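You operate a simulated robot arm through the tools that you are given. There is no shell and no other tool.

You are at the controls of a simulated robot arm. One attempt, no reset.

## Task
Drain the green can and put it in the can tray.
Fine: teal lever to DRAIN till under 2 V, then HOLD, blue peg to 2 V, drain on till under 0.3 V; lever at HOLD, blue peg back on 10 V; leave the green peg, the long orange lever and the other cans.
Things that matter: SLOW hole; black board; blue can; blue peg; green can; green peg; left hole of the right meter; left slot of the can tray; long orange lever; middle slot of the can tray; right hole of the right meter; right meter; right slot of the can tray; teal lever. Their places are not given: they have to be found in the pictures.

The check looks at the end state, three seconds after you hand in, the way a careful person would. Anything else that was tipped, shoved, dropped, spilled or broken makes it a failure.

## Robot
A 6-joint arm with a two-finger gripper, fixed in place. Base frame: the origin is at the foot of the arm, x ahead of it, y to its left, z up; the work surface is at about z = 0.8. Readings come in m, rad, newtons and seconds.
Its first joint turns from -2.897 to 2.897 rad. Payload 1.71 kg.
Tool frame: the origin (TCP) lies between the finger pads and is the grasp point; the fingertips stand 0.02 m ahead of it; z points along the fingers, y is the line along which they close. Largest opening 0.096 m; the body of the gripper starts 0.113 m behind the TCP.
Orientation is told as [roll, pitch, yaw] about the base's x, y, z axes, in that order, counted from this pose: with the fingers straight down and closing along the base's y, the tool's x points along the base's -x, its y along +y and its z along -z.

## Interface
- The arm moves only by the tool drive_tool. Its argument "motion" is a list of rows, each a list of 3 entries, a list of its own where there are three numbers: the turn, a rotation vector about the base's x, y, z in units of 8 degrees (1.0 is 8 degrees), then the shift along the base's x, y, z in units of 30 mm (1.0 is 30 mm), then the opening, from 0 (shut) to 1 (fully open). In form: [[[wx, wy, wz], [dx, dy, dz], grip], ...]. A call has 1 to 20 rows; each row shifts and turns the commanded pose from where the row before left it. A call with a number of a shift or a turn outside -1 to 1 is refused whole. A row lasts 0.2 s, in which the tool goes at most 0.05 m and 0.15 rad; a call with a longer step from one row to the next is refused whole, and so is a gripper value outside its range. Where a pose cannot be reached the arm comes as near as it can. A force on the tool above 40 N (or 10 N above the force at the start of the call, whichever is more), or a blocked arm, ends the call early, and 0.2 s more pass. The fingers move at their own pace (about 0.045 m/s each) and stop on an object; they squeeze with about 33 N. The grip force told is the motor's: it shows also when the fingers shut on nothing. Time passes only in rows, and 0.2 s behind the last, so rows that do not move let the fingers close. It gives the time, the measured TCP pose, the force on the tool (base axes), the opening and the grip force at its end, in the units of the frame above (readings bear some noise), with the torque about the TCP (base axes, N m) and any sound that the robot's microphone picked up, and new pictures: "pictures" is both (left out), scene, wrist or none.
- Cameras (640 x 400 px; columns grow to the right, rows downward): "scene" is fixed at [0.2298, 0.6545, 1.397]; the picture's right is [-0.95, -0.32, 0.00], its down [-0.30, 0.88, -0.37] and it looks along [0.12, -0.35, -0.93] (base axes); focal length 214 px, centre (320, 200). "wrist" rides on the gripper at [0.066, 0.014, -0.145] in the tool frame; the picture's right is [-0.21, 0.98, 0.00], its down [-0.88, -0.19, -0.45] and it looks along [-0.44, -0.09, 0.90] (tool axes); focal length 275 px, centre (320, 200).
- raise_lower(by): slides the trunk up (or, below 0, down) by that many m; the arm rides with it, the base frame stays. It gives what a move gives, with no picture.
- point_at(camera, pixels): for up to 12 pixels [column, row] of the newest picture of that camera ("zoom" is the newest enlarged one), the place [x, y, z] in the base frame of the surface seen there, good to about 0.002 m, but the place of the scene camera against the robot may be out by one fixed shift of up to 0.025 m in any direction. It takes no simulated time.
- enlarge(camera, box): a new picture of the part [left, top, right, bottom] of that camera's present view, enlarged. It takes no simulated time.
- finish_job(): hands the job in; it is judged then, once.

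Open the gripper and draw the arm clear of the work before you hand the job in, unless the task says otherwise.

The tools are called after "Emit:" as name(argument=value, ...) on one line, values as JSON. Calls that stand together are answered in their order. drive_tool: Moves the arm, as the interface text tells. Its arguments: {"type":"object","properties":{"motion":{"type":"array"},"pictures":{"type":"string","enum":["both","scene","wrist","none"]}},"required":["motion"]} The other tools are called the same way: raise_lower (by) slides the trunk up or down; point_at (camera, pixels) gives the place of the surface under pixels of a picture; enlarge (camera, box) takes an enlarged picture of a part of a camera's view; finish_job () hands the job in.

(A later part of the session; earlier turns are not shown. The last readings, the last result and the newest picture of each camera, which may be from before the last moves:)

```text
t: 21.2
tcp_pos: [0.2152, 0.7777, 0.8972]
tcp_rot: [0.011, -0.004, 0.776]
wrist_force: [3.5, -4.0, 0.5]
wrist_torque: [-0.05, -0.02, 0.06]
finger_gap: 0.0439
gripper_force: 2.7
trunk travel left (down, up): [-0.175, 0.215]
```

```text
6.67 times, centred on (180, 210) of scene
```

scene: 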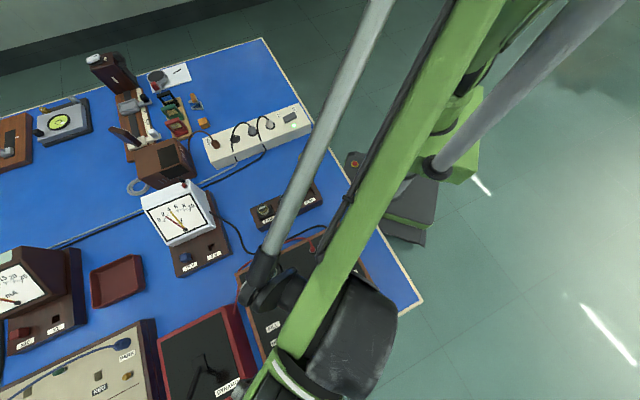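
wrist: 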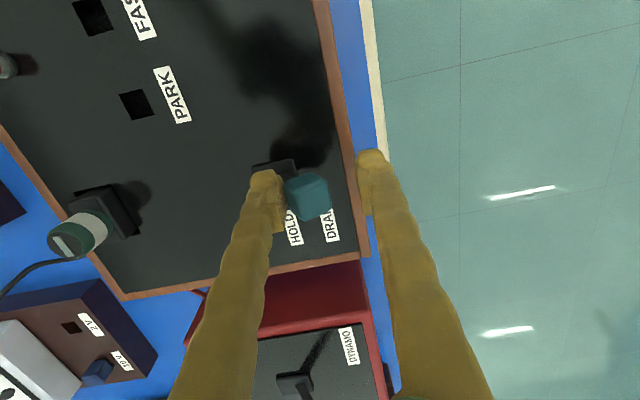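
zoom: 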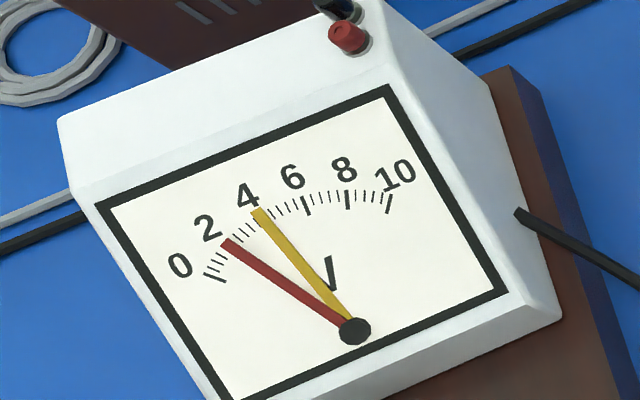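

The needle is about 1.85 V now. Three more seconds bring it clearly under 2 V, then I go back to HOLD.

Emit:
drive_tool(motion=[[[0, 0, 0], [0, 0, 0], 0.42], [[0, 0, 0], [0, 0, 0], 0.42], [[0, 0, 0], [0, 0, 0], 0.42], [[0, 0, 0], [0, 0, 0], 0.42], [[0, 0, 0], [0, 0, 0], 0.42], [[0, 0, 0], [0, 0, 0], 0.42], [[0, 0, 0], [0, 0, 0], 0.42], [[0, 0, 0], [0, 0, 0], 0.42], [[0, 0, 0], [0, 0, 0], 0.42], [[0, 0, 0], [0, 0, 0], 0.42], [[0, 0, 0], [0, 0, 0], 0.42], [[0, 0, 0], [0, 0, 0], 0.42], [[0, 0, 0], [0, 0, 0], 0.42], [[0, 0, 0], [0, 0, 0], 0.42], [[0, 0, 0], [0, 0, 0], 0.42], [[0, 0, 0], [0, 0, 0], 0.42], [[0, 0, 0], [0, 0, 0], 0.42]], pictures="both")

Emit:
enlarge(camera="scene", box=[145, 185, 195, 225])

```text
t: 24.8
tcp_pos: [0.2166, 0.7786, 0.8961]
tcp_rot: [0.011, -0.005, 0.775]
wrist_force: [3.4, -3.8, 0.4]
wrist_torque: [-0.06, -0.04, 0.02]
finger_gap: 0.0438
gripper_force: 2.7
trunk travel left (down, up): [-0.175, 0.215]
```

scene: 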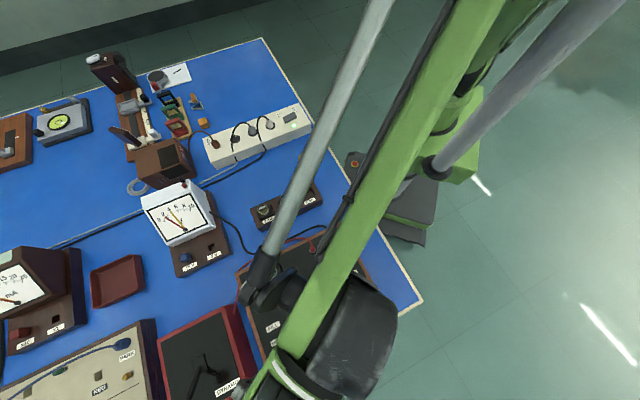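
wrist: 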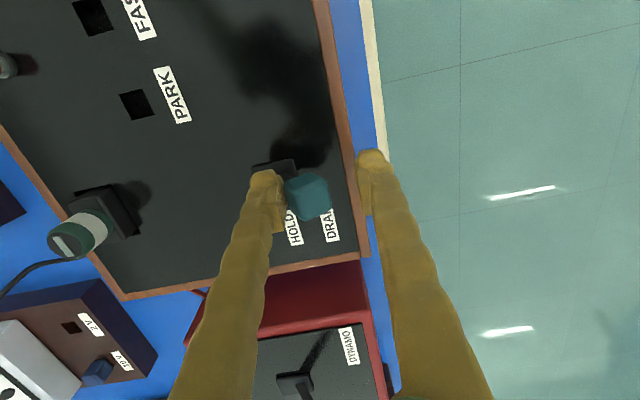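

```text
10.00 times, centred on (170, 205) of scene
```

zoom: 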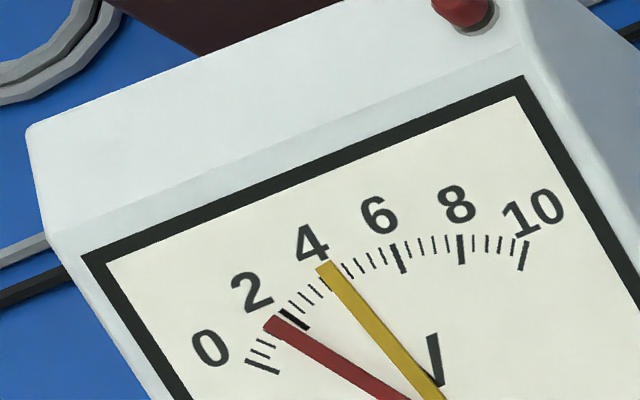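

The needle is now below the 2 mark, about 1.6 V. I bring the lever back: move 31 mm along the HOLD direction so the other finger pushes it upright, then close to about 28 mm around the knob to centre it.

Emit:
drive_tool(motion=[[[0, 0, 0], [0.18, -0.184, 0], 0.42], [[0, 0, 0], [0.18, -0.184, 0], 0.42], [[0, 0, 0], [0.18, -0.184, 0], 0.42], [[0, 0, 0], [0.18, -0.184, 0], 0.42], [[0, 0, 0], [0, 0, 0], 0.42]], pictures="both")

Emit:
enlarge(camera="wrist", box=[240, 130, 400, 250])

```text
t: 26.0
tcp_pos: [0.236, 0.7553, 0.8981]
tcp_rot: [0.01, -0.004, 0.775]
wrist_force: [0.0, -0.3, 0.3]
wrist_torque: [0.0, -0.02, -0.01]
finger_gap: 0.0401
gripper_force: 0.0
trunk travel left (down, up): [-0.175, 0.215]
```

scene: 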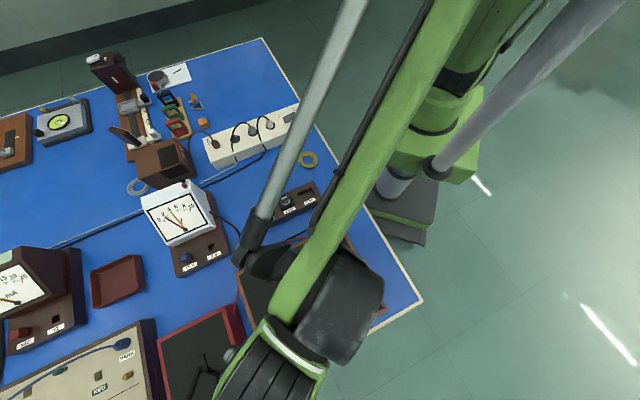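
wrist: 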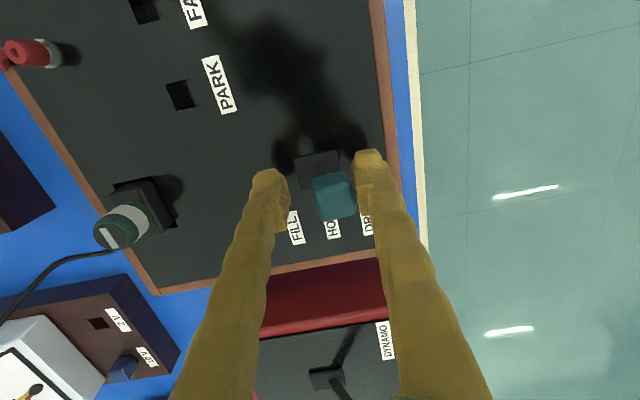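

```text
3.33 times, centred on (320, 190) of wrist
```

zoom: 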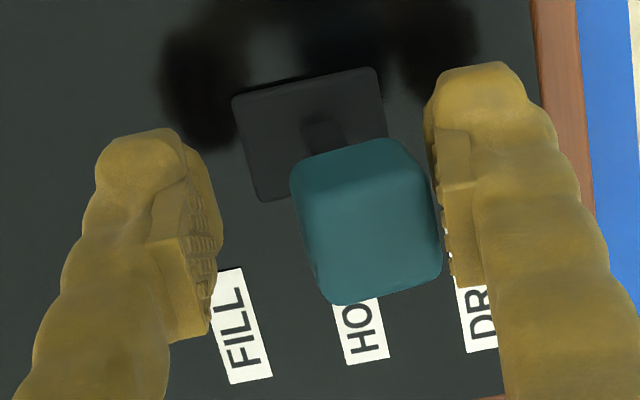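

The knob rests against the right pad, nearly upright. I close the pads to about 28 mm to push it to the middle.

Emit:
drive_tool(motion=[[[0, 0, 0], [0, 0, 0], 0.36], [[0, 0, 0], [0, 0, 0], 0.3], [[0, 0, 0], [0, 0, 0], 0.27], [[0, 0, 0], [0, 0, 0], 0.27]], pictures="both")

Emit:
enlarge(camera="wrist", box=[240, 130, 400, 250])

Emit:
enlarge(camera="scene", box=[145, 185, 195, 225])

```text
t: 27.0
tcp_pos: [0.236, 0.7549, 0.8976]
tcp_rot: [0.011, -0.003, 0.775]
wrist_force: [0.0, 0.9, -0.1]
wrist_torque: [0.01, -0.02, 0.0]
finger_gap: 0.026
gripper_force: 0.0
trunk travel left (down, up): [-0.175, 0.215]
```

scene: 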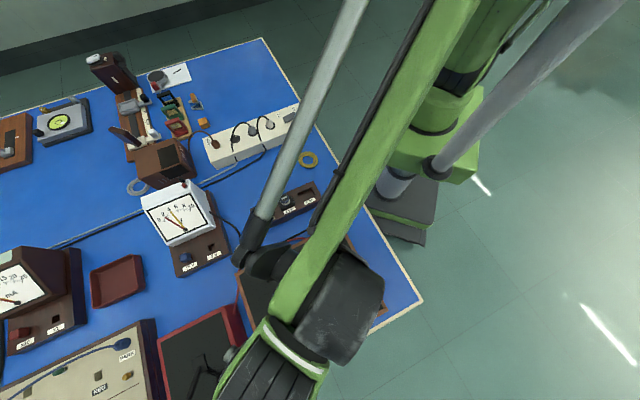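
wrist: 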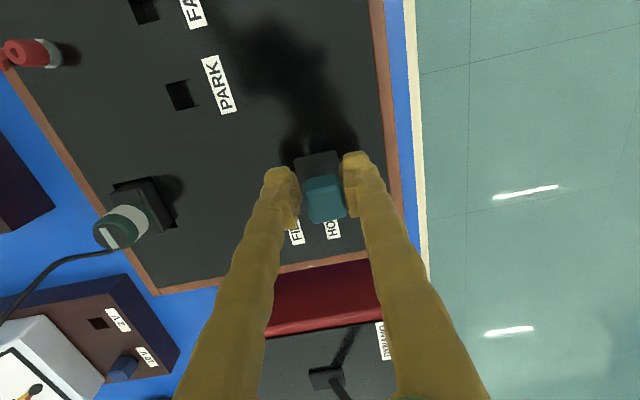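

```text
3.33 times, centred on (320, 190) of wrist
```

zoom: 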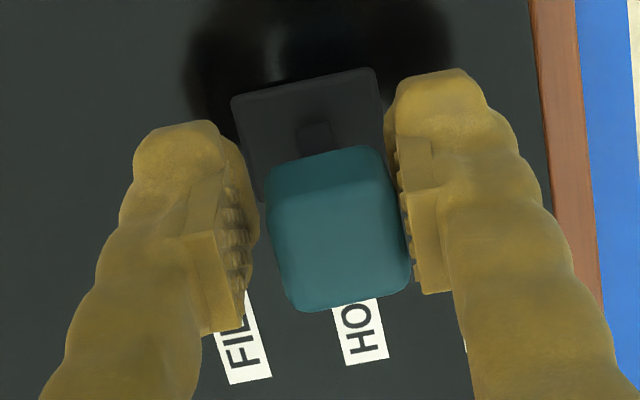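

```text
10.00 times, centred on (170, 205) of scene
```

zoom: 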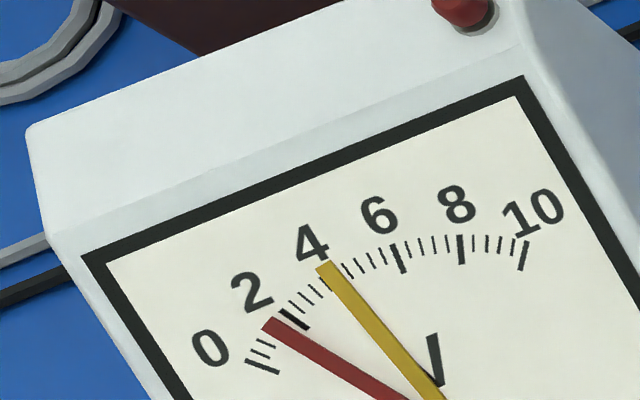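

The knob is still about 2 mm toward DRAIN relative to its base plate (knob at (325,198), plate centre at (319,170)). I nudge 2.5 mm further toward HOLD and compare.

Emit:
drive_tool(motion=[[[0, 0, 0], [0.06, -0.062, 0], 0.27], [[0, 0, 0], [0, 0, 0], 0.27], [[0, 0, 0], [0, 0, 0], 0.27]], pictures="both")

Emit:
enlarge(camera="wrist", box=[240, 130, 400, 250])

Emit:
enlarge(camera="scene", box=[145, 185, 195, 225])

```text
t: 27.8
tcp_pos: [0.2379, 0.7532, 0.8968]
tcp_rot: [0.011, -0.002, 0.774]
wrist_force: [-0.6, -0.1, 0.4]
wrist_torque: [0.03, 0.03, -0.01]
finger_gap: 0.0259
gripper_force: 0.1
trunk travel left (down, up): [-0.175, 0.215]
```

scene: 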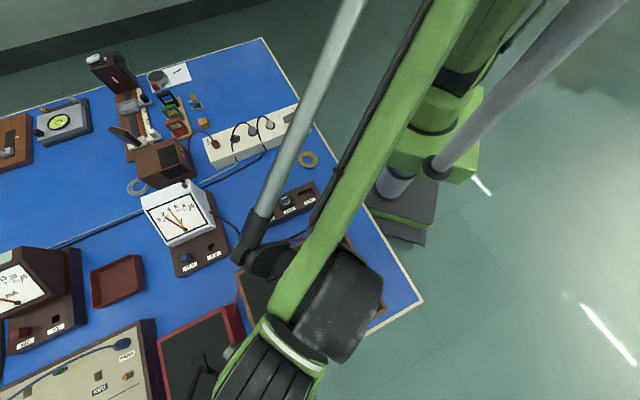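
wrist: 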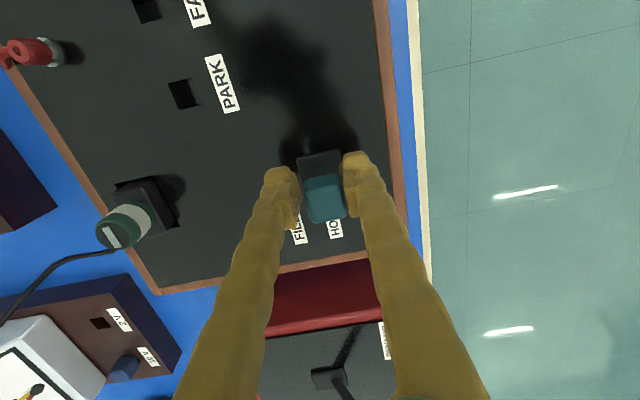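

```text
3.33 times, centred on (320, 190) of wrist
```

zoom: 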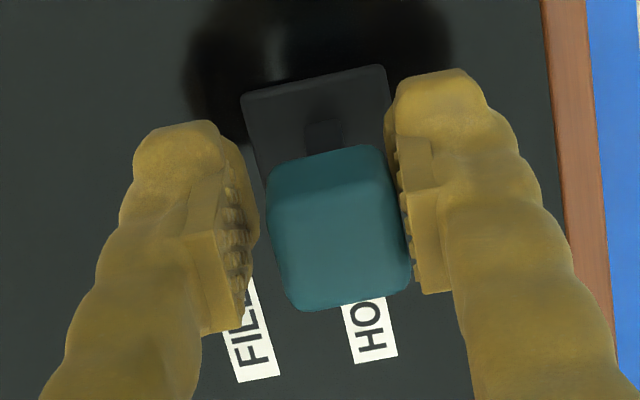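

```text
10.00 times, centred on (170, 205) of scene
```

zoom: 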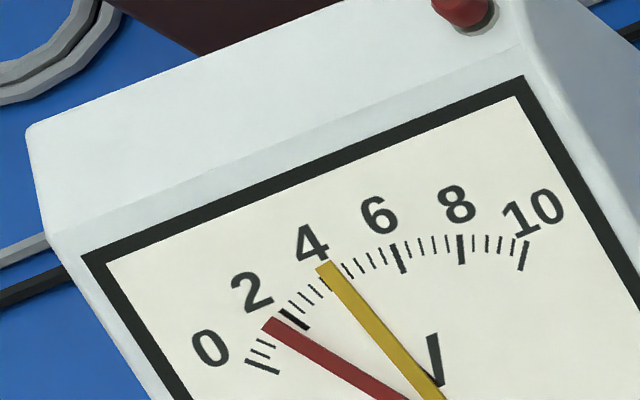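

The needle stays still (about 1.55 V), so the lever is effectively at HOLD; I nudge a last 1 mm, then open and lift off.

Emit:
drive_tool(motion=[[[0, 0, 0], [0.025, -0.026, 0], 0.27], [[0, 0, 0], [0, 0, 0], 0.27], [[0, 0, 0], [-0.025, 0.026, 0], 0.42], [[0, 0, 0], [0, 0, 0], 0.42], [[0, 0, 0], [0, 0, 0.8], 0.5], [[0, 0, 0], [0, 0, 0.9], 0.5], [[0, 0, 0], [0, 0, 0.9], 0.5], [[0, 0, 0], [0, 0, 0], 0.5]], pictures="both")

Emit:
enlarge(camera="wrist", box=[260, 110, 400, 210])

Emit:
point_at(camera="wrist", pixels=[[152, 315], [320, 163], [308, 166], [332, 160]])

Emit:
enlarge(camera="wrist", box=[100, 260, 200, 340])

```text
t: 29.6
tcp_pos: [0.2372, 0.754, 0.9773]
tcp_rot: [0.011, -0.002, 0.776]
wrist_force: [-0.1, 0.4, 0.3]
wrist_torque: [0.04, -0.01, -0.01]
finger_gap: 0.0479
gripper_force: 0.0
trunk travel left (down, up): [-0.175, 0.215]
```

scene: 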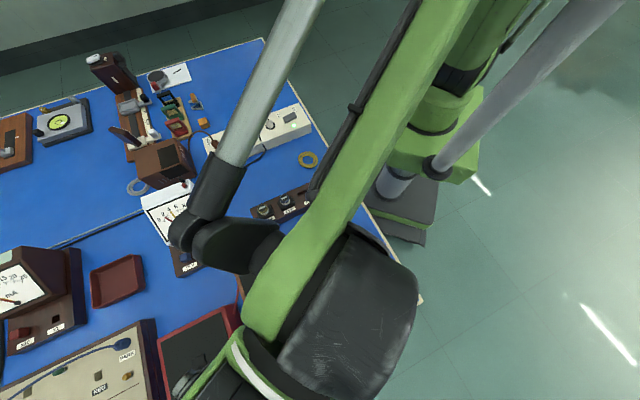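
wrist: 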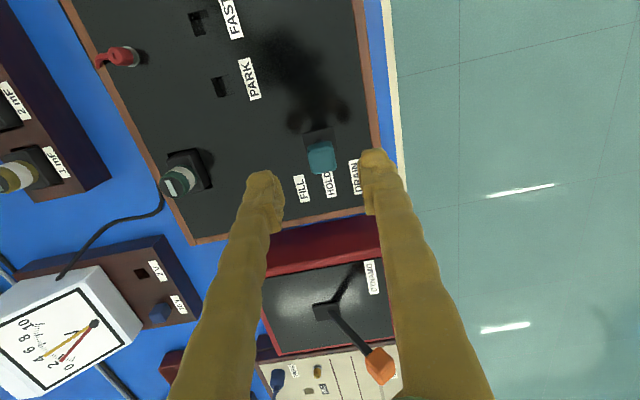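

```text
4.00 times, centred on (330, 160) of wrist
```

zoom: 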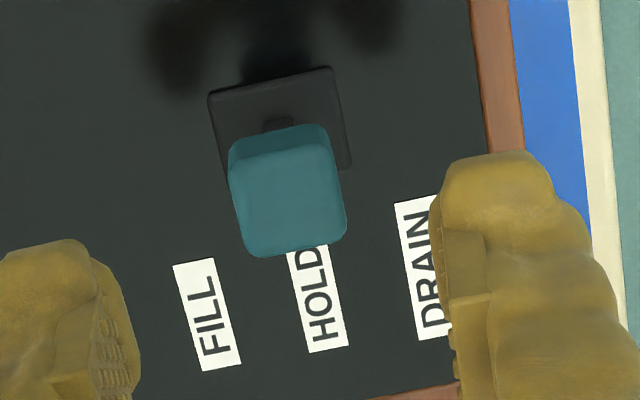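

```text
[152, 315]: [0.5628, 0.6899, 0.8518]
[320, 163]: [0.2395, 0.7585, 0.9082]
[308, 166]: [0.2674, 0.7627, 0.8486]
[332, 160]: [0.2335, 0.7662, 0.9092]
```

```text
5.00 times, centred on (150, 300) of wrist
```

zoom: 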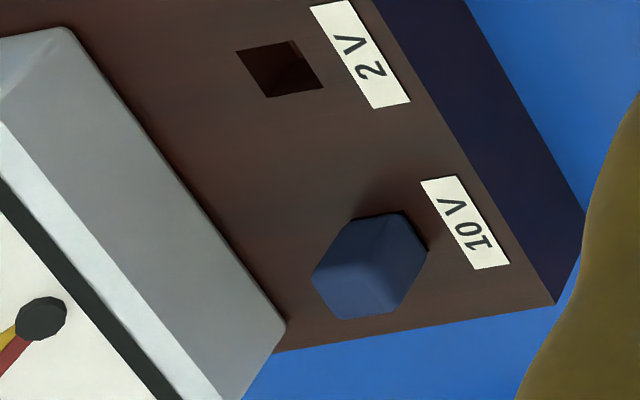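

The lever stands at HOLD with the knob over its base just as at the start. The blue peg is at about (0.562, 0.691, 0.85); I lift and move over to look at the meter plate from above.

Emit:
drive_tool(motion=[[[0, 0, 0], [0, 0, 1], 0.5], [[0, 0, 0], [0, 0, 1], 0.5], [[0, 0, 0], [0.94, -0.5, 0], 0.5], [[0, 0, 0], [0.94, -0.5, 0], 0.5], [[0, 0, 0], [0.94, -0.5, 0], 0.5], [[0, 0, 0], [0.94, -0.5, 0], 0.5], [[0, 0, 0], [0.94, -0.5, 0], 0.5], [[0, 0, 0], [0.94, -0.5, 0], 0.5], [[0, 0, 0], [0.94, -0.5, 0], 0.5], [[0, 0, 0], [0.94, -0.5, 0], 0.5], [[0, 0, 0], [0.94, -0.5, 0], 0.5], [[0, 0, 0], [0, 0, 0], 0.5]], pictures="both")

```text
t: 32.2
tcp_pos: [0.4924, 0.62, 1.0331]
tcp_rot: [0.012, -0.004, 0.774]
wrist_force: [0.9, -0.9, 0.5]
wrist_torque: [0.01, -0.01, -0.04]
finger_gap: 0.0481
gripper_force: 0.2
trunk travel left (down, up): [-0.175, 0.215]
```

scene: 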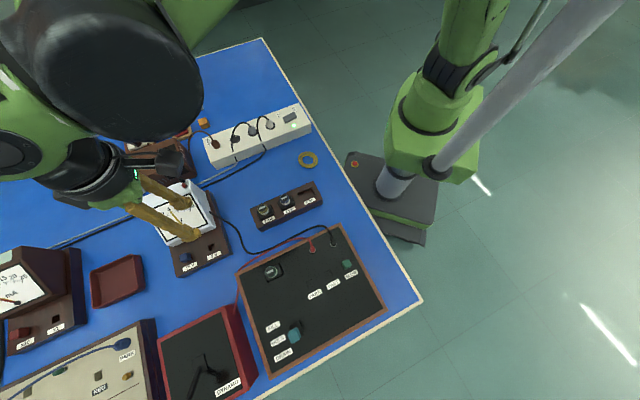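
wrist: 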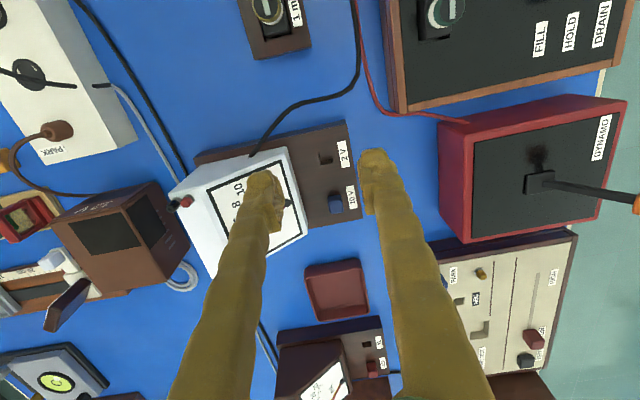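

The meter plate is now in view with the blue peg at (336,203) and the 2 V hole at (326,159). I enlarge it and query the plate's edges, the peg and the hole.

Emit:
enlarge(camera="wrist", box=[260, 110, 390, 240])

Emit:
enlarge(camera="scene", box=[250, 300, 330, 370])

Emit:
point_at(camera="wrist", pixels=[[336, 203], [326, 159], [344, 154], [350, 197], [345, 125], [358, 210], [320, 140], [305, 180], [318, 205], [302, 224], [285, 155], [275, 250]])

```text
3.08 times, centred on (325, 175) of wrist
```

zoom: 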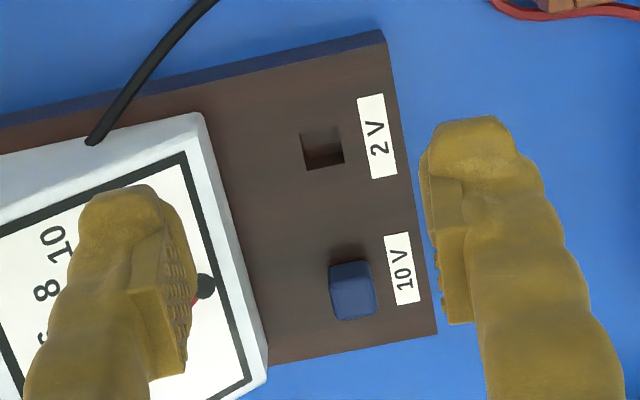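

```text
5.71 times, centred on (290, 335) of scene
```

zoom: 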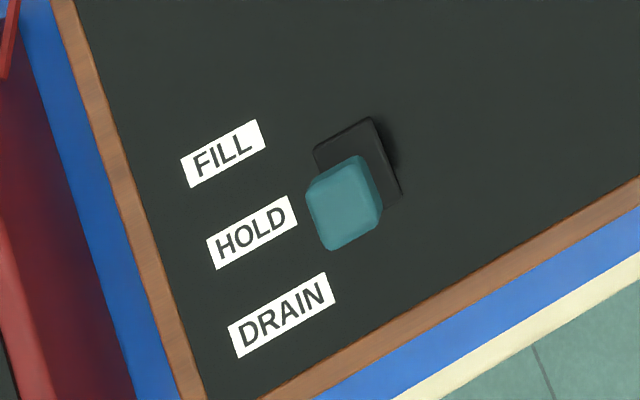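

```text
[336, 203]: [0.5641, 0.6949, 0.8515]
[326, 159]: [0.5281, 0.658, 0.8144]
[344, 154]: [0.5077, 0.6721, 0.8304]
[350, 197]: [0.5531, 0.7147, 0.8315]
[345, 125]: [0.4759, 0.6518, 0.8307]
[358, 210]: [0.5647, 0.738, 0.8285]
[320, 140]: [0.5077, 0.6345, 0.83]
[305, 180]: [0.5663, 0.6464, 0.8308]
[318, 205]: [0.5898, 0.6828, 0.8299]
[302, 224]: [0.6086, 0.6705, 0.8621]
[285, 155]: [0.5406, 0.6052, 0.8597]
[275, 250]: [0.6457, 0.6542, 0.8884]
```

The plate top is at z≈0.830, aligned with the same 44° axis; the peg is at about (0.567, 0.6965), top 0.8515, the 2 V hole at about (0.524, 0.655). I go above the peg to z≈0.90 with the fingers straddling it.

Emit:
drive_tool(motion=[[[0, 0, 0], [0.5, 0.51, -0.88], 0.45], [[0, 0, 0], [0.5, 0.51, -0.88], 0.45], [[0, 0, 0], [0.5, 0.51, -0.88], 0.45], [[0, 0, 0], [0.5, 0.51, -0.88], 0.45], [[0, 0, 0], [0.5, 0.51, -0.88], 0.45], [[0, 0, 0], [0, 0, 0], 0.45]], pictures="both")

Emit:
enlarge(camera="wrist", box=[240, 90, 400, 210])

Emit:
point_at(camera="wrist", pixels=[[320, 162], [320, 155], [300, 60], [301, 66]])

```text
t: 33.6
tcp_pos: [0.5661, 0.6973, 0.903]
tcp_rot: [0.012, -0.004, 0.774]
wrist_force: [0.4, 0.0, -0.5]
wrist_torque: [0.01, 0.07, -0.02]
finger_gap: 0.0431
gripper_force: 0.1
trunk travel left (down, up): [-0.175, 0.215]
```

scene: 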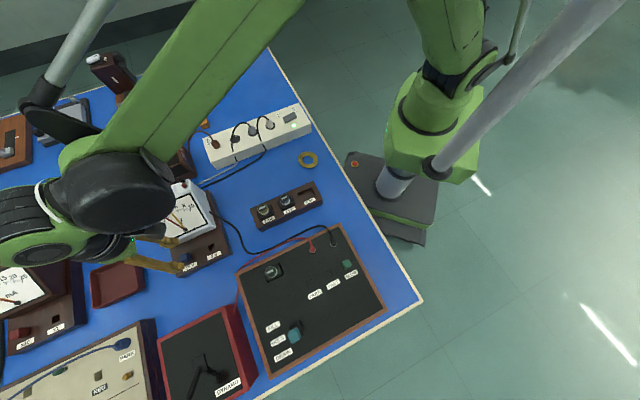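
wrist: 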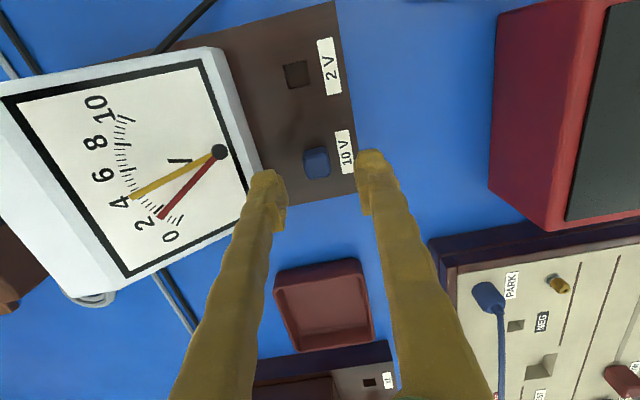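

```text
3.33 times, centred on (320, 150) of wrist
```

zoom: 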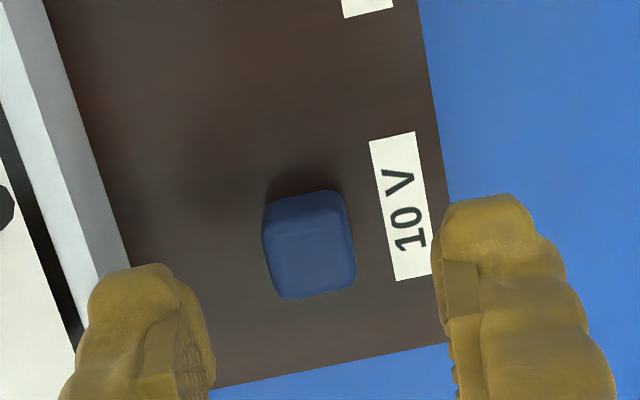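

```text
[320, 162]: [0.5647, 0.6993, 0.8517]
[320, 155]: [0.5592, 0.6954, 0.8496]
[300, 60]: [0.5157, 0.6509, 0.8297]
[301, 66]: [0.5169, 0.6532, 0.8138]
```

The peg's top centre at (317,164) lies about midway between the pads. I lower to z≈0.854 and close on the peg.

Emit:
drive_tool(motion=[[[0, 0, 0], [0.025, 0.025, -0.8], 0.45], [[0, 0, 0], [0, 0, -0.8], 0.45], [[0, 0, 0], [0, 0, 0], 0.45]], pictures="wrist")

Emit:
enlarge(camera="wrist", box=[240, 110, 400, 230])

```text
t: 34.4
tcp_pos: [0.5677, 0.6965, 0.8559]
tcp_rot: [0.011, -0.004, 0.775]
wrist_force: [0.1, 0.6, -0.1]
wrist_torque: [0.0, 0.03, 0.0]
finger_gap: 0.0433
gripper_force: 0.0
trunk travel left (down, up): [-0.175, 0.215]
```

wrist: 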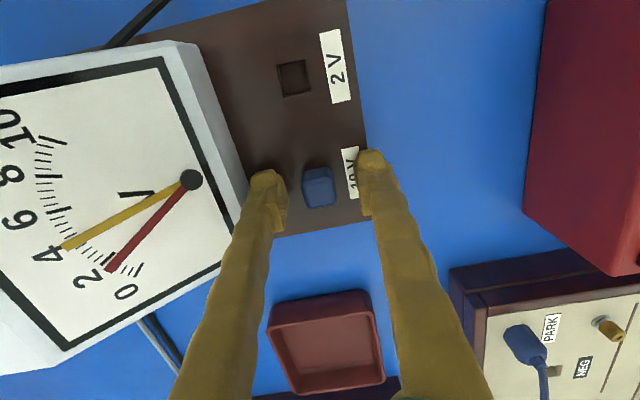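

```text
3.33 times, centred on (320, 170) of wrist
```

zoom: 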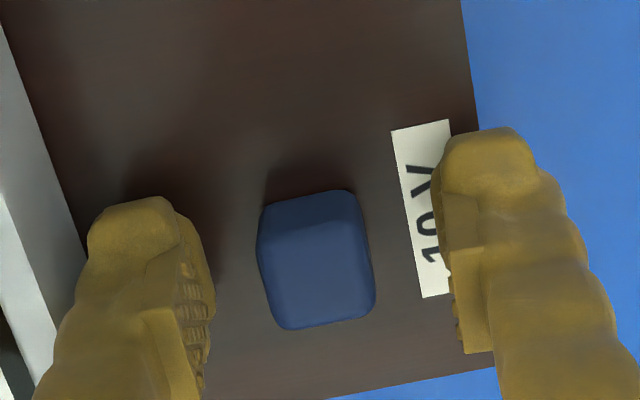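

The peg is about 2 mm nearer the left pad, so I shift 2 mm that way, then close and hold.

Emit:
drive_tool(motion=[[[0, 0, 0], [0.047, -0.048, -0.05], 0.45], [[0, 0, 0], [0, 0, 0], 0.3], [[0, 0, 0], [0, 0, 0], 0.15], [[0, 0, 0], [0, 0, 0], 0.05], [[0, 0, 0], [0, 0, 0], 0.0], [[0, 0, 0], [0, 0, 0], 0.0]], pictures="wrist")

```text
t: 35.8
tcp_pos: [0.5696, 0.6957, 0.8528]
tcp_rot: [0.009, -0.003, 0.774]
wrist_force: [0.7, -0.3, -0.3]
wrist_torque: [0.01, -0.02, -0.01]
finger_gap: 0.0186
gripper_force: 32.9
trunk travel left (down, up): [-0.175, 0.215]
```

wrist: 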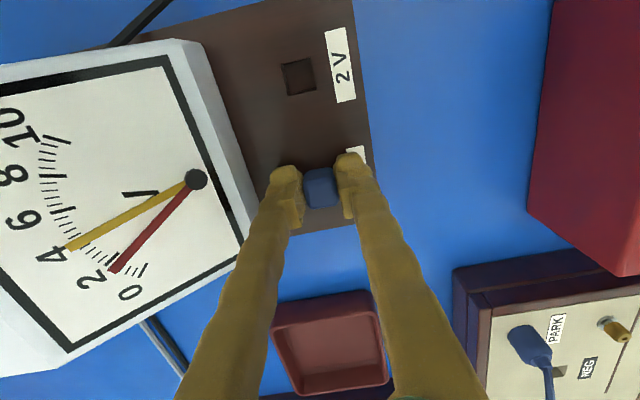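

The pads hold the peg (gap 18.6 mm, 33 N). I lift it straight up 40 mm and look.

Emit:
drive_tool(motion=[[[0, 0, 0], [0, 0, 0.3], 0], [[0, 0, 0], [0, 0, 0.4], 0], [[0, 0, 0], [0, 0, 0.6], 0], [[0, 0, 0], [0, 0, 0.4], 0], [[0, 0, 0], [0, 0, 0], 0]], pictures="wrist")

Emit:
enlarge(camera="wrist", box=[240, 60, 400, 220])

Emit:
point_at(camera="wrist", pixels=[[320, 150], [320, 165], [320, 175]])

```text
t: 37.0
tcp_pos: [0.5701, 0.6971, 0.9032]
tcp_rot: [0.01, -0.003, 0.775]
wrist_force: [0.3, -0.4, -0.2]
wrist_torque: [0.0, 0.02, -0.01]
finger_gap: 0.0184
gripper_force: 32.8
trunk travel left (down, up): [-0.175, 0.215]
```

wrist: 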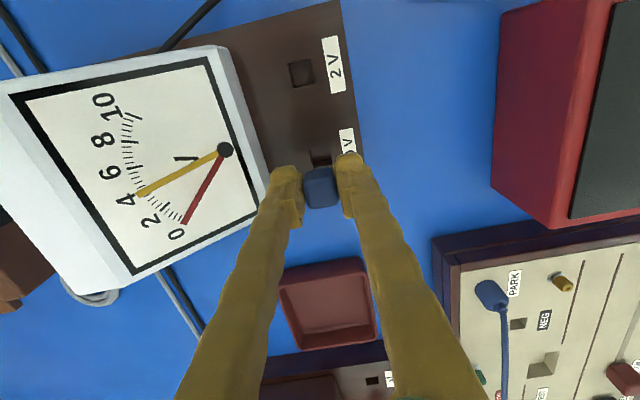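

```text
2.50 times, centred on (320, 140) of wrist
```

zoom: 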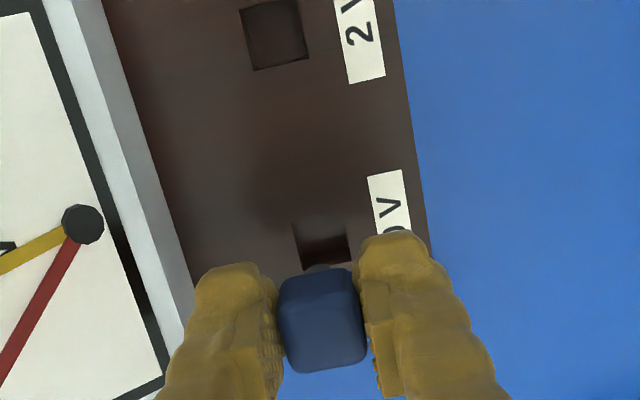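

```text
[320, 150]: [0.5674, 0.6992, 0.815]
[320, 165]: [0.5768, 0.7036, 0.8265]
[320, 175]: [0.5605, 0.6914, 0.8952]
```

The peg is out and the empty 10 V hole is visible at (321,160). I query points around the rim of the 2 V hole and the 10 V hole to get the exact shift.

Emit:
enlarge(camera="wrist", box=[270, 30, 370, 110])

Emit:
point_at(camera="wrist", pixels=[[286, 76], [319, 72], [304, 92], [300, 57], [332, 65], [348, 141], [305, 150], [338, 155]])

```text
5.00 times, centred on (320, 70) of wrist
```

zoom: 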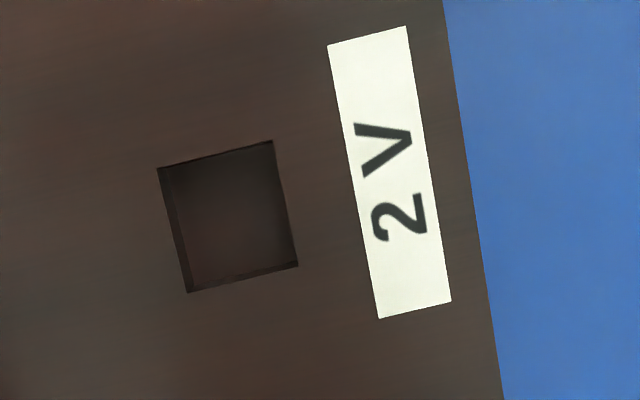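

```text
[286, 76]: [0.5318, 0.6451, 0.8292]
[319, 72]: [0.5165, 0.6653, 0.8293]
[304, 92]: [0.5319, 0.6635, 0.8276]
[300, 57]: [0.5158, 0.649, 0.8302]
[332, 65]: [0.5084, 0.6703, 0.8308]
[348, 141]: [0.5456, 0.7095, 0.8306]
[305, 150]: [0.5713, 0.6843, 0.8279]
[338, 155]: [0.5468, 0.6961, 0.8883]
```

I query the peg's top face centre now held at about (321,189) to know its place relative to the TCP.

Emit:
point_at(camera="wrist", pixels=[[321, 189], [321, 183], [322, 196], [312, 191], [330, 187], [321, 203]])

Emit:
enlarge(camera="wrist", box=[280, 140, 360, 220])

```text
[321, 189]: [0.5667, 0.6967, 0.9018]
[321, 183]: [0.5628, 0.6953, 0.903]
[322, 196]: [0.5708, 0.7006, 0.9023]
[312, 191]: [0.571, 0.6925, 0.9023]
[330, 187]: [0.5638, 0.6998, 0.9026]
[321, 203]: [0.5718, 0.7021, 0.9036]
```

```text
5.00 times, centred on (320, 180) of wrist
```

zoom: 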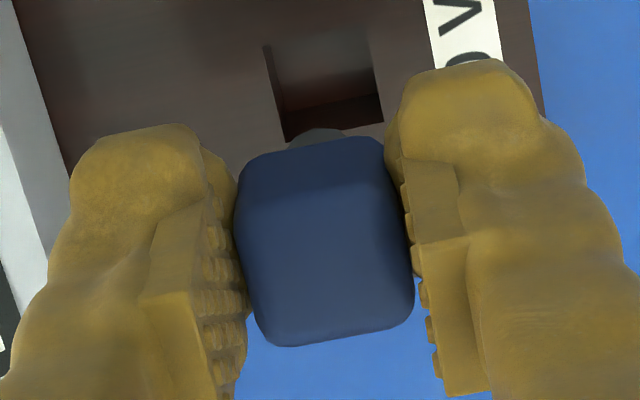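

The peg's round pin is clearly narrower than the 16.8 mm square hole. I shift by the hole spacing, about (-0.044, -0.0426), staying high, and check alignment.

Emit:
drive_tool(motion=[[[0, 0, 0], [-0.5, -0.485, 0], 0], [[0, 0, 0], [-0.5, -0.485, 0], 0], [[0, 0, 0], [-0.467, -0.45, 0], 0], [[0, 0, 0], [0, 0, 0], 0]], pictures="wrist")

Emit:
enlarge(camera="wrist", box=[260, 120, 380, 240])

```text
t: 38.0
tcp_pos: [0.5264, 0.6548, 0.905]
tcp_rot: [0.01, -0.004, 0.776]
wrist_force: [-0.6, -0.5, 0.6]
wrist_torque: [0.0, 0.01, 0.0]
finger_gap: 0.0185
gripper_force: 32.7
trunk travel left (down, up): [-0.175, 0.215]
```

wrist: 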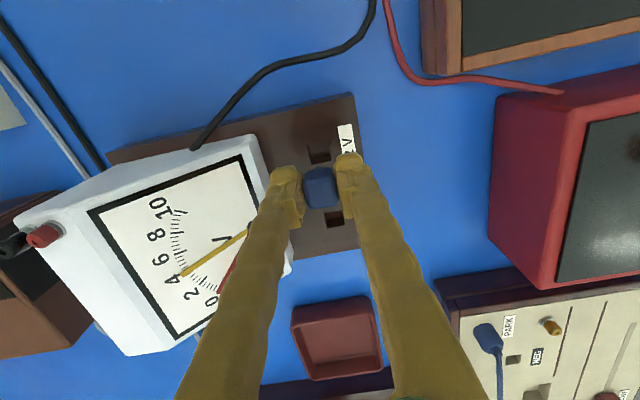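

```text
3.33 times, centred on (320, 180) of wrist
```

zoom: 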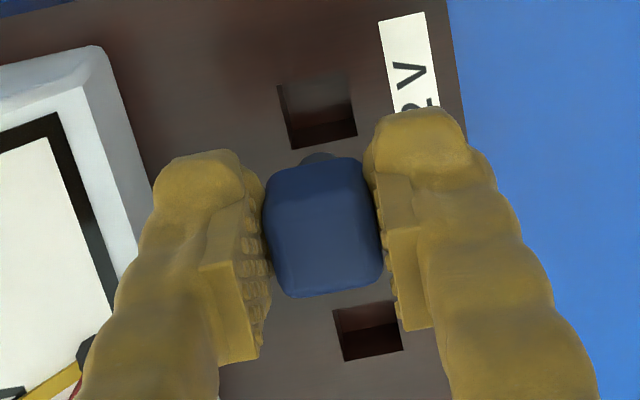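

Both holes are visible: 2 V at (319,153) and 10 V at (334,219). The peg looks nearly aligned; I shift 1 mm back and lower to z≈0.876, where the pin is still just above the plate.

Emit:
drive_tool(motion=[[[0, 0, 0], [-0.025, -0.025, -0.5], 0], [[0, 0, 0], [0, 0, -0.45], 0], [[0, 0, 0], [0, 0, 0], 0]], pictures="wrist")

Emit:
enlarge(camera="wrist", box=[260, 120, 380, 240])

```text
t: 38.8
tcp_pos: [0.5241, 0.6531, 0.8753]
tcp_rot: [0.01, -0.003, 0.776]
wrist_force: [0.4, 0.2, -0.8]
wrist_torque: [0.01, 0.01, 0.01]
finger_gap: 0.0179
gripper_force: 33.3
trunk travel left (down, up): [-0.175, 0.215]
```

wrist: 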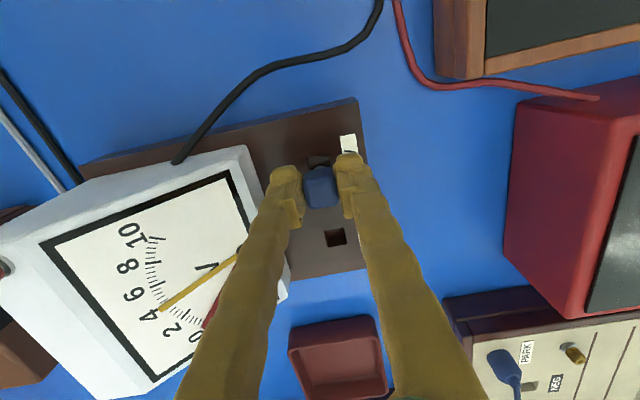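

```text
3.33 times, centred on (320, 180) of wrist
```

zoom: 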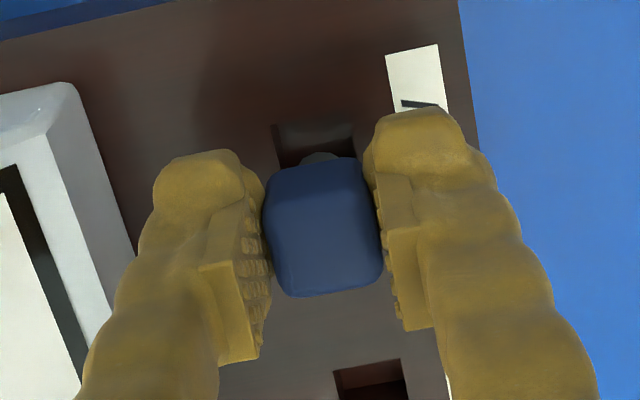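

The pin (dome at (320,167)) lines up with the 2 V hole. I lower 22 mm in small steps, watching the force.

Emit:
drive_tool(motion=[[[0, 0, 0], [0, 0, -0.25], 0], [[0, 0, 0], [0, 0, -0.25], 0], [[0, 0, 0], [0, 0, 0], 0]], pictures="wrist")

Emit:
enlarge(camera="wrist", box=[260, 120, 380, 240])

```text
t: 39.6
tcp_pos: [0.526, 0.6521, 0.8638]
tcp_rot: [0.011, -0.005, 0.775]
wrist_force: [-0.6, -0.6, 28.2]
wrist_torque: [0.19, -0.17, 0.0]
finger_gap: 0.0182
gripper_force: 33.0
trunk travel left (down, up): [-0.175, 0.215]
```

wrist: 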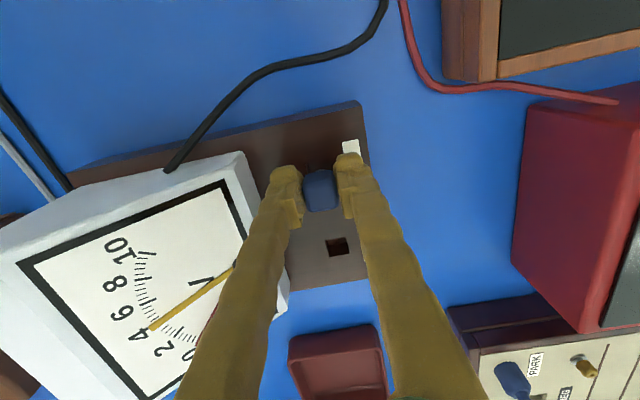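

```text
3.33 times, centred on (320, 180) of wrist
```

zoom: 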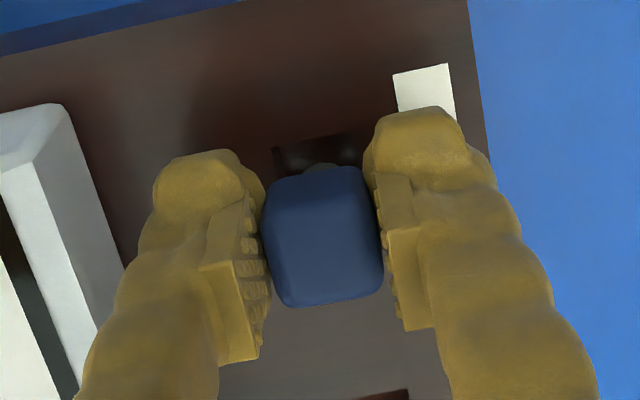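

There is 28 N upward at z=0.864 and the torque puts the contact about 9 mm to the +u side, so the pin rides on the near rim of the hole; the gap is visible on the other side at (320,162). I raise 6 mm and shift 3 mm in -u.

Emit:
drive_tool(motion=[[[0, 0, 0], [0, 0, 0.25], 0], [[0, 0, 0], [-0.07, -0.07, 0.1], 0], [[0, 0, 0], [0, 0, 0], 0]], pictures="wrist")

Emit:
enlarge(camera="wrist", box=[260, 120, 380, 240])

Emit:
point_at(camera="wrist", pixels=[[321, 189], [319, 167], [318, 155], [310, 158]])

```text
t: 40.4
tcp_pos: [0.521, 0.6513, 0.8705]
tcp_rot: [0.01, -0.003, 0.776]
wrist_force: [0.0, -0.5, -0.5]
wrist_torque: [-0.01, 0.01, 0.01]
finger_gap: 0.0185
gripper_force: 33.2
trunk travel left (down, up): [-0.175, 0.215]
```

wrist: 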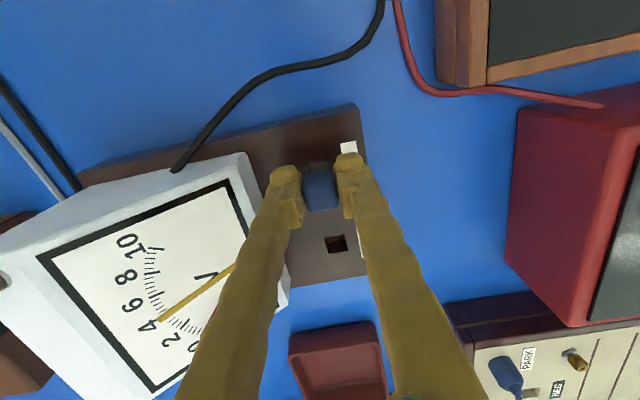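

```text
3.33 times, centred on (320, 180) of wrist
```

zoom: 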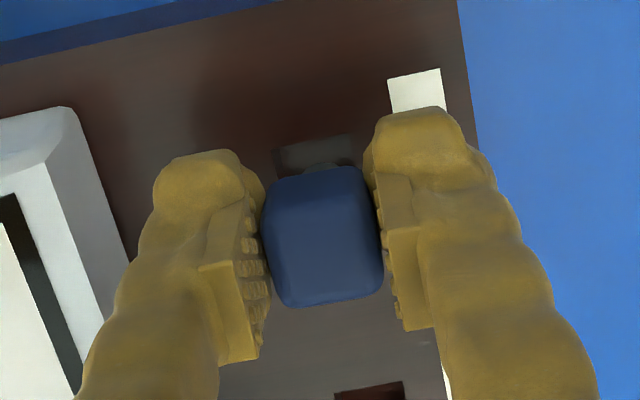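

```text
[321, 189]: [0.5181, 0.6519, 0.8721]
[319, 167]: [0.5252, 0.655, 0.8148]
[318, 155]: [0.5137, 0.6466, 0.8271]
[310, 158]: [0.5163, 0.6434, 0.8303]
```

The knob has slid about 3 mm up in the grip, but now the pin (dome at (320,168)) lies inside the hole's outline with about 1–2 mm to the back rim. I lower 9 mm and check the force.

Emit:
drive_tool(motion=[[[0, 0, 0], [0.015, 0.015, -0.15], 0], [[0, 0, 0], [0, 0, -0.15], 0], [[0, 0, 0], [0, 0, 0], 0]], pictures="wrist")

Emit:
enlarge(camera="wrist", box=[260, 120, 380, 240])

```text
t: 41.2
tcp_pos: [0.5229, 0.6511, 0.8615]
tcp_rot: [0.01, -0.003, 0.774]
wrist_force: [0.1, 0.2, -0.8]
wrist_torque: [0.0, -0.01, -0.02]
finger_gap: 0.0182
gripper_force: 32.6
trunk travel left (down, up): [-0.175, 0.215]
```

wrist: 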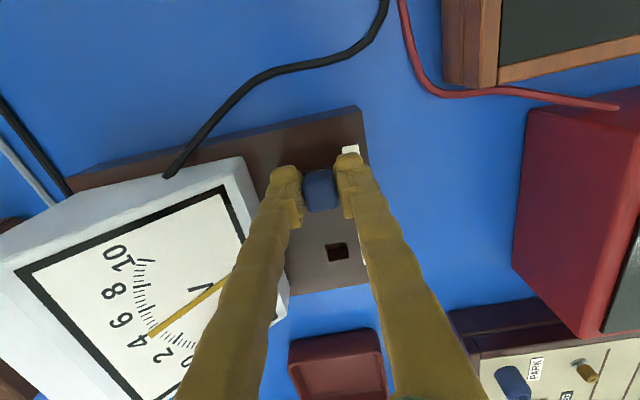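

```text
3.33 times, centred on (320, 180) of wrist
```

zoom: 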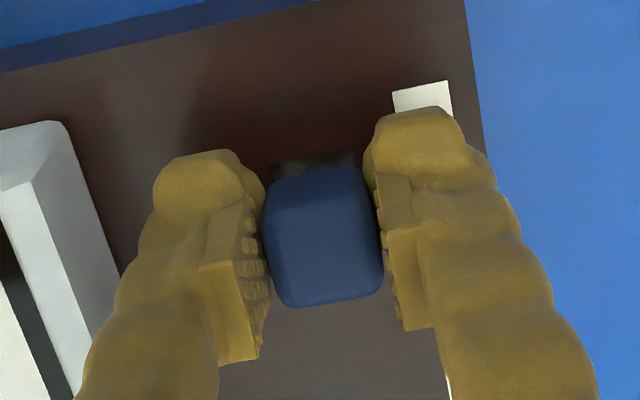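

No contact force yet at z=0.8615. I continue down in small steps.

Emit:
drive_tool(motion=[[[0, 0, 0], [0, 0, -0.12], 0], [[0, 0, 0], [0, 0, -0.12], 0], [[0, 0, 0], [0, 0, 0], 0]], pictures="wrist")

Emit:
enlarge(camera="wrist", box=[260, 120, 380, 240])

```text
t: 42.0
tcp_pos: [0.5229, 0.65, 0.8551]
tcp_rot: [0.01, -0.003, 0.776]
wrist_force: [-0.9, 0.6, 0.2]
wrist_torque: [-0.03, -0.01, 0.0]
finger_gap: 0.0183
gripper_force: 32.6
trunk travel left (down, up): [-0.175, 0.215]
```

wrist: 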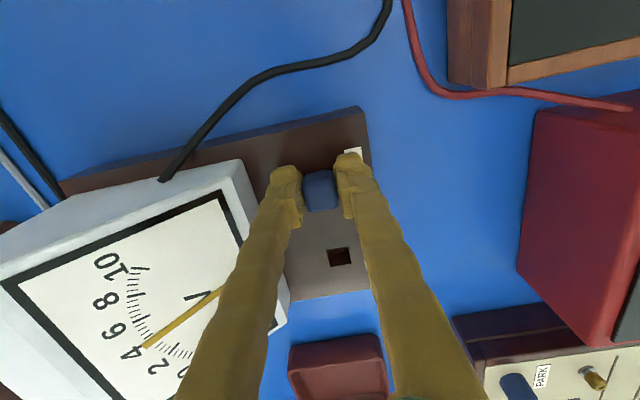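

```text
3.33 times, centred on (320, 180) of wrist
```

zoom: 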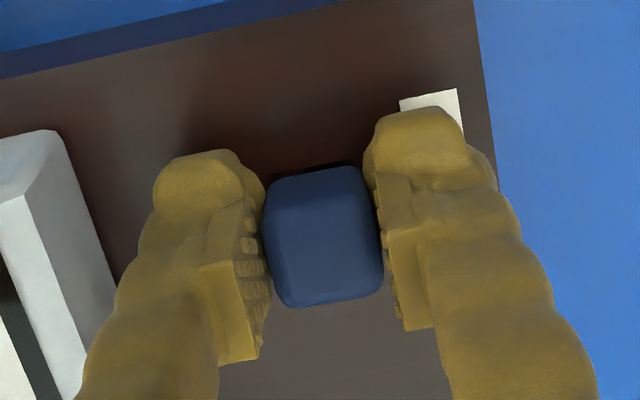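

The pin is going in freely. I lower another 4 mm, then open so that the peg drops the last millimetre.

Emit:
drive_tool(motion=[[[0, 0, 0], [0, 0, -0.1], 0], [[0, 0, 0], [0, 0, -0.04], 0], [[0, 0, 0], [0, 0, 0], 0]], pictures="none")

```text
t: 42.8
tcp_pos: [0.522, 0.6503, 0.851]
tcp_rot: [0.01, -0.004, 0.774]
wrist_force: [-0.6, 1.3, 2.1]
wrist_torque: [0.0, -0.02, 0.01]
finger_gap: 0.018
gripper_force: 33.4
trunk travel left (down, up): [-0.175, 0.215]
```

A light 2 N contact shows that the peg is about seated at z=0.851. I open the pads gently and look.

Emit:
drive_tool(motion=[[[0, 0, 0], [0, 0, 0], 0.25], [[0, 0, 0], [0, 0, 0], 0.35], [[0, 0, 0], [0, 0, 0.1], 0.45], [[0, 0, 0], [0, 0, 0.8], 0.45], [[0, 0, 0], [0, 0, 0.8], 0.45], [[0, 0, 0], [0, 0, 0], 0.45]], pictures="wrist")

Emit:
enlarge(camera="wrist", box=[240, 90, 400, 210])

Emit:
point_at(camera="wrist", pixels=[[317, 164], [320, 160], [330, 230]])

```text
t: 44.2
tcp_pos: [0.5224, 0.6505, 0.9029]
tcp_rot: [0.011, -0.004, 0.774]
wrist_force: [-0.1, 0.0, -0.3]
wrist_torque: [0.02, -0.02, -0.01]
finger_gap: 0.0433
gripper_force: 0.1
trunk travel left (down, up): [-0.175, 0.215]
```

wrist: 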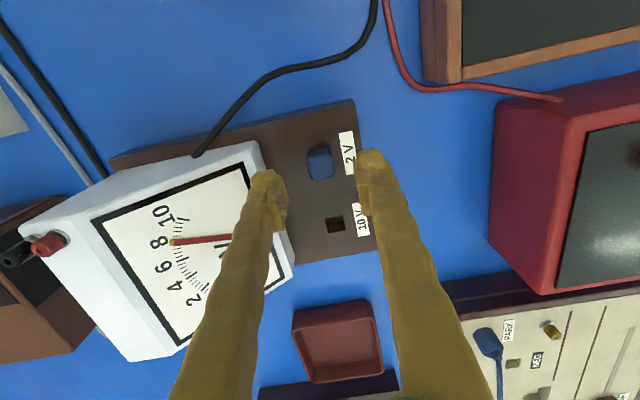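

```text
3.33 times, centred on (320, 150) of wrist
```

zoom: 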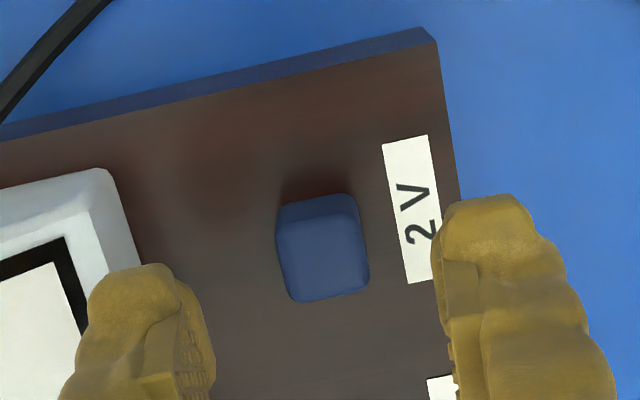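

```text
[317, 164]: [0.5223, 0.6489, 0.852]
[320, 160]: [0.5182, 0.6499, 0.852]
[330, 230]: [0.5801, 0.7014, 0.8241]
```

The peg is seated in the 2 V hole (top z 0.852) and the needle reads about 8 on the 10-scale, i.e. 1.6 V on the 2 V range. I rise and go back over the teal lever.

Emit:
drive_tool(motion=[[[0, 0, 0], [0, 0, 1], 0.5], [[0, 0, 0], [0, 0, 1], 0.5], [[0, 0, 0], [0, 0, 1], 0.5], [[0, 0, 0], [0, 0, 1], 0.5], [[0, 0, 0], [-0.95, 0.345, 0], 0.5], [[0, 0, 0], [-0.95, 0.345, 0], 0.5], [[0, 0, 0], [-0.95, 0.345, 0], 0.5], [[0, 0, 0], [-0.95, 0.345, 0], 0.5], [[0, 0, 0], [-0.95, 0.345, 0], 0.5], [[0, 0, 0], [-0.95, 0.345, 0], 0.5], [[0, 0, 0], [-0.95, 0.345, 0], 0.5], [[0, 0, 0], [-0.95, 0.345, 0], 0.5], [[0, 0, 0], [-0.95, 0.345, 0], 0.5], [[0, 0, 0], [-0.95, 0.345, 0], 0.5], [[0, 0, 0], [0, 0, 0], 0.5]], pictures="wrist")

```text
t: 47.4
tcp_pos: [0.2372, 0.7529, 1.0205]
tcp_rot: [0.009, -0.003, 0.776]
wrist_force: [-0.3, 0.1, -0.7]
wrist_torque: [0.0, 0.0, -0.01]
finger_gap: 0.048
gripper_force: 0.0
trunk travel left (down, up): [-0.175, 0.215]
```

wrist: 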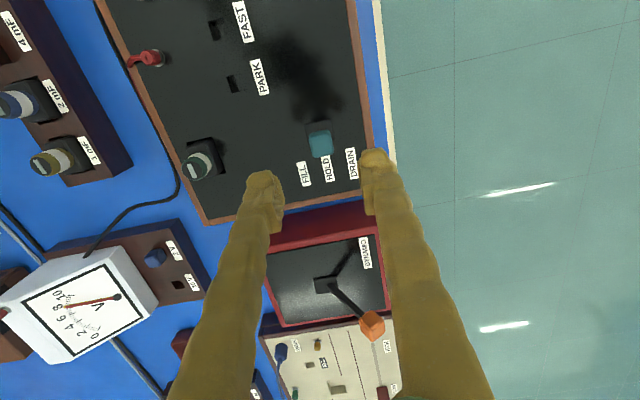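

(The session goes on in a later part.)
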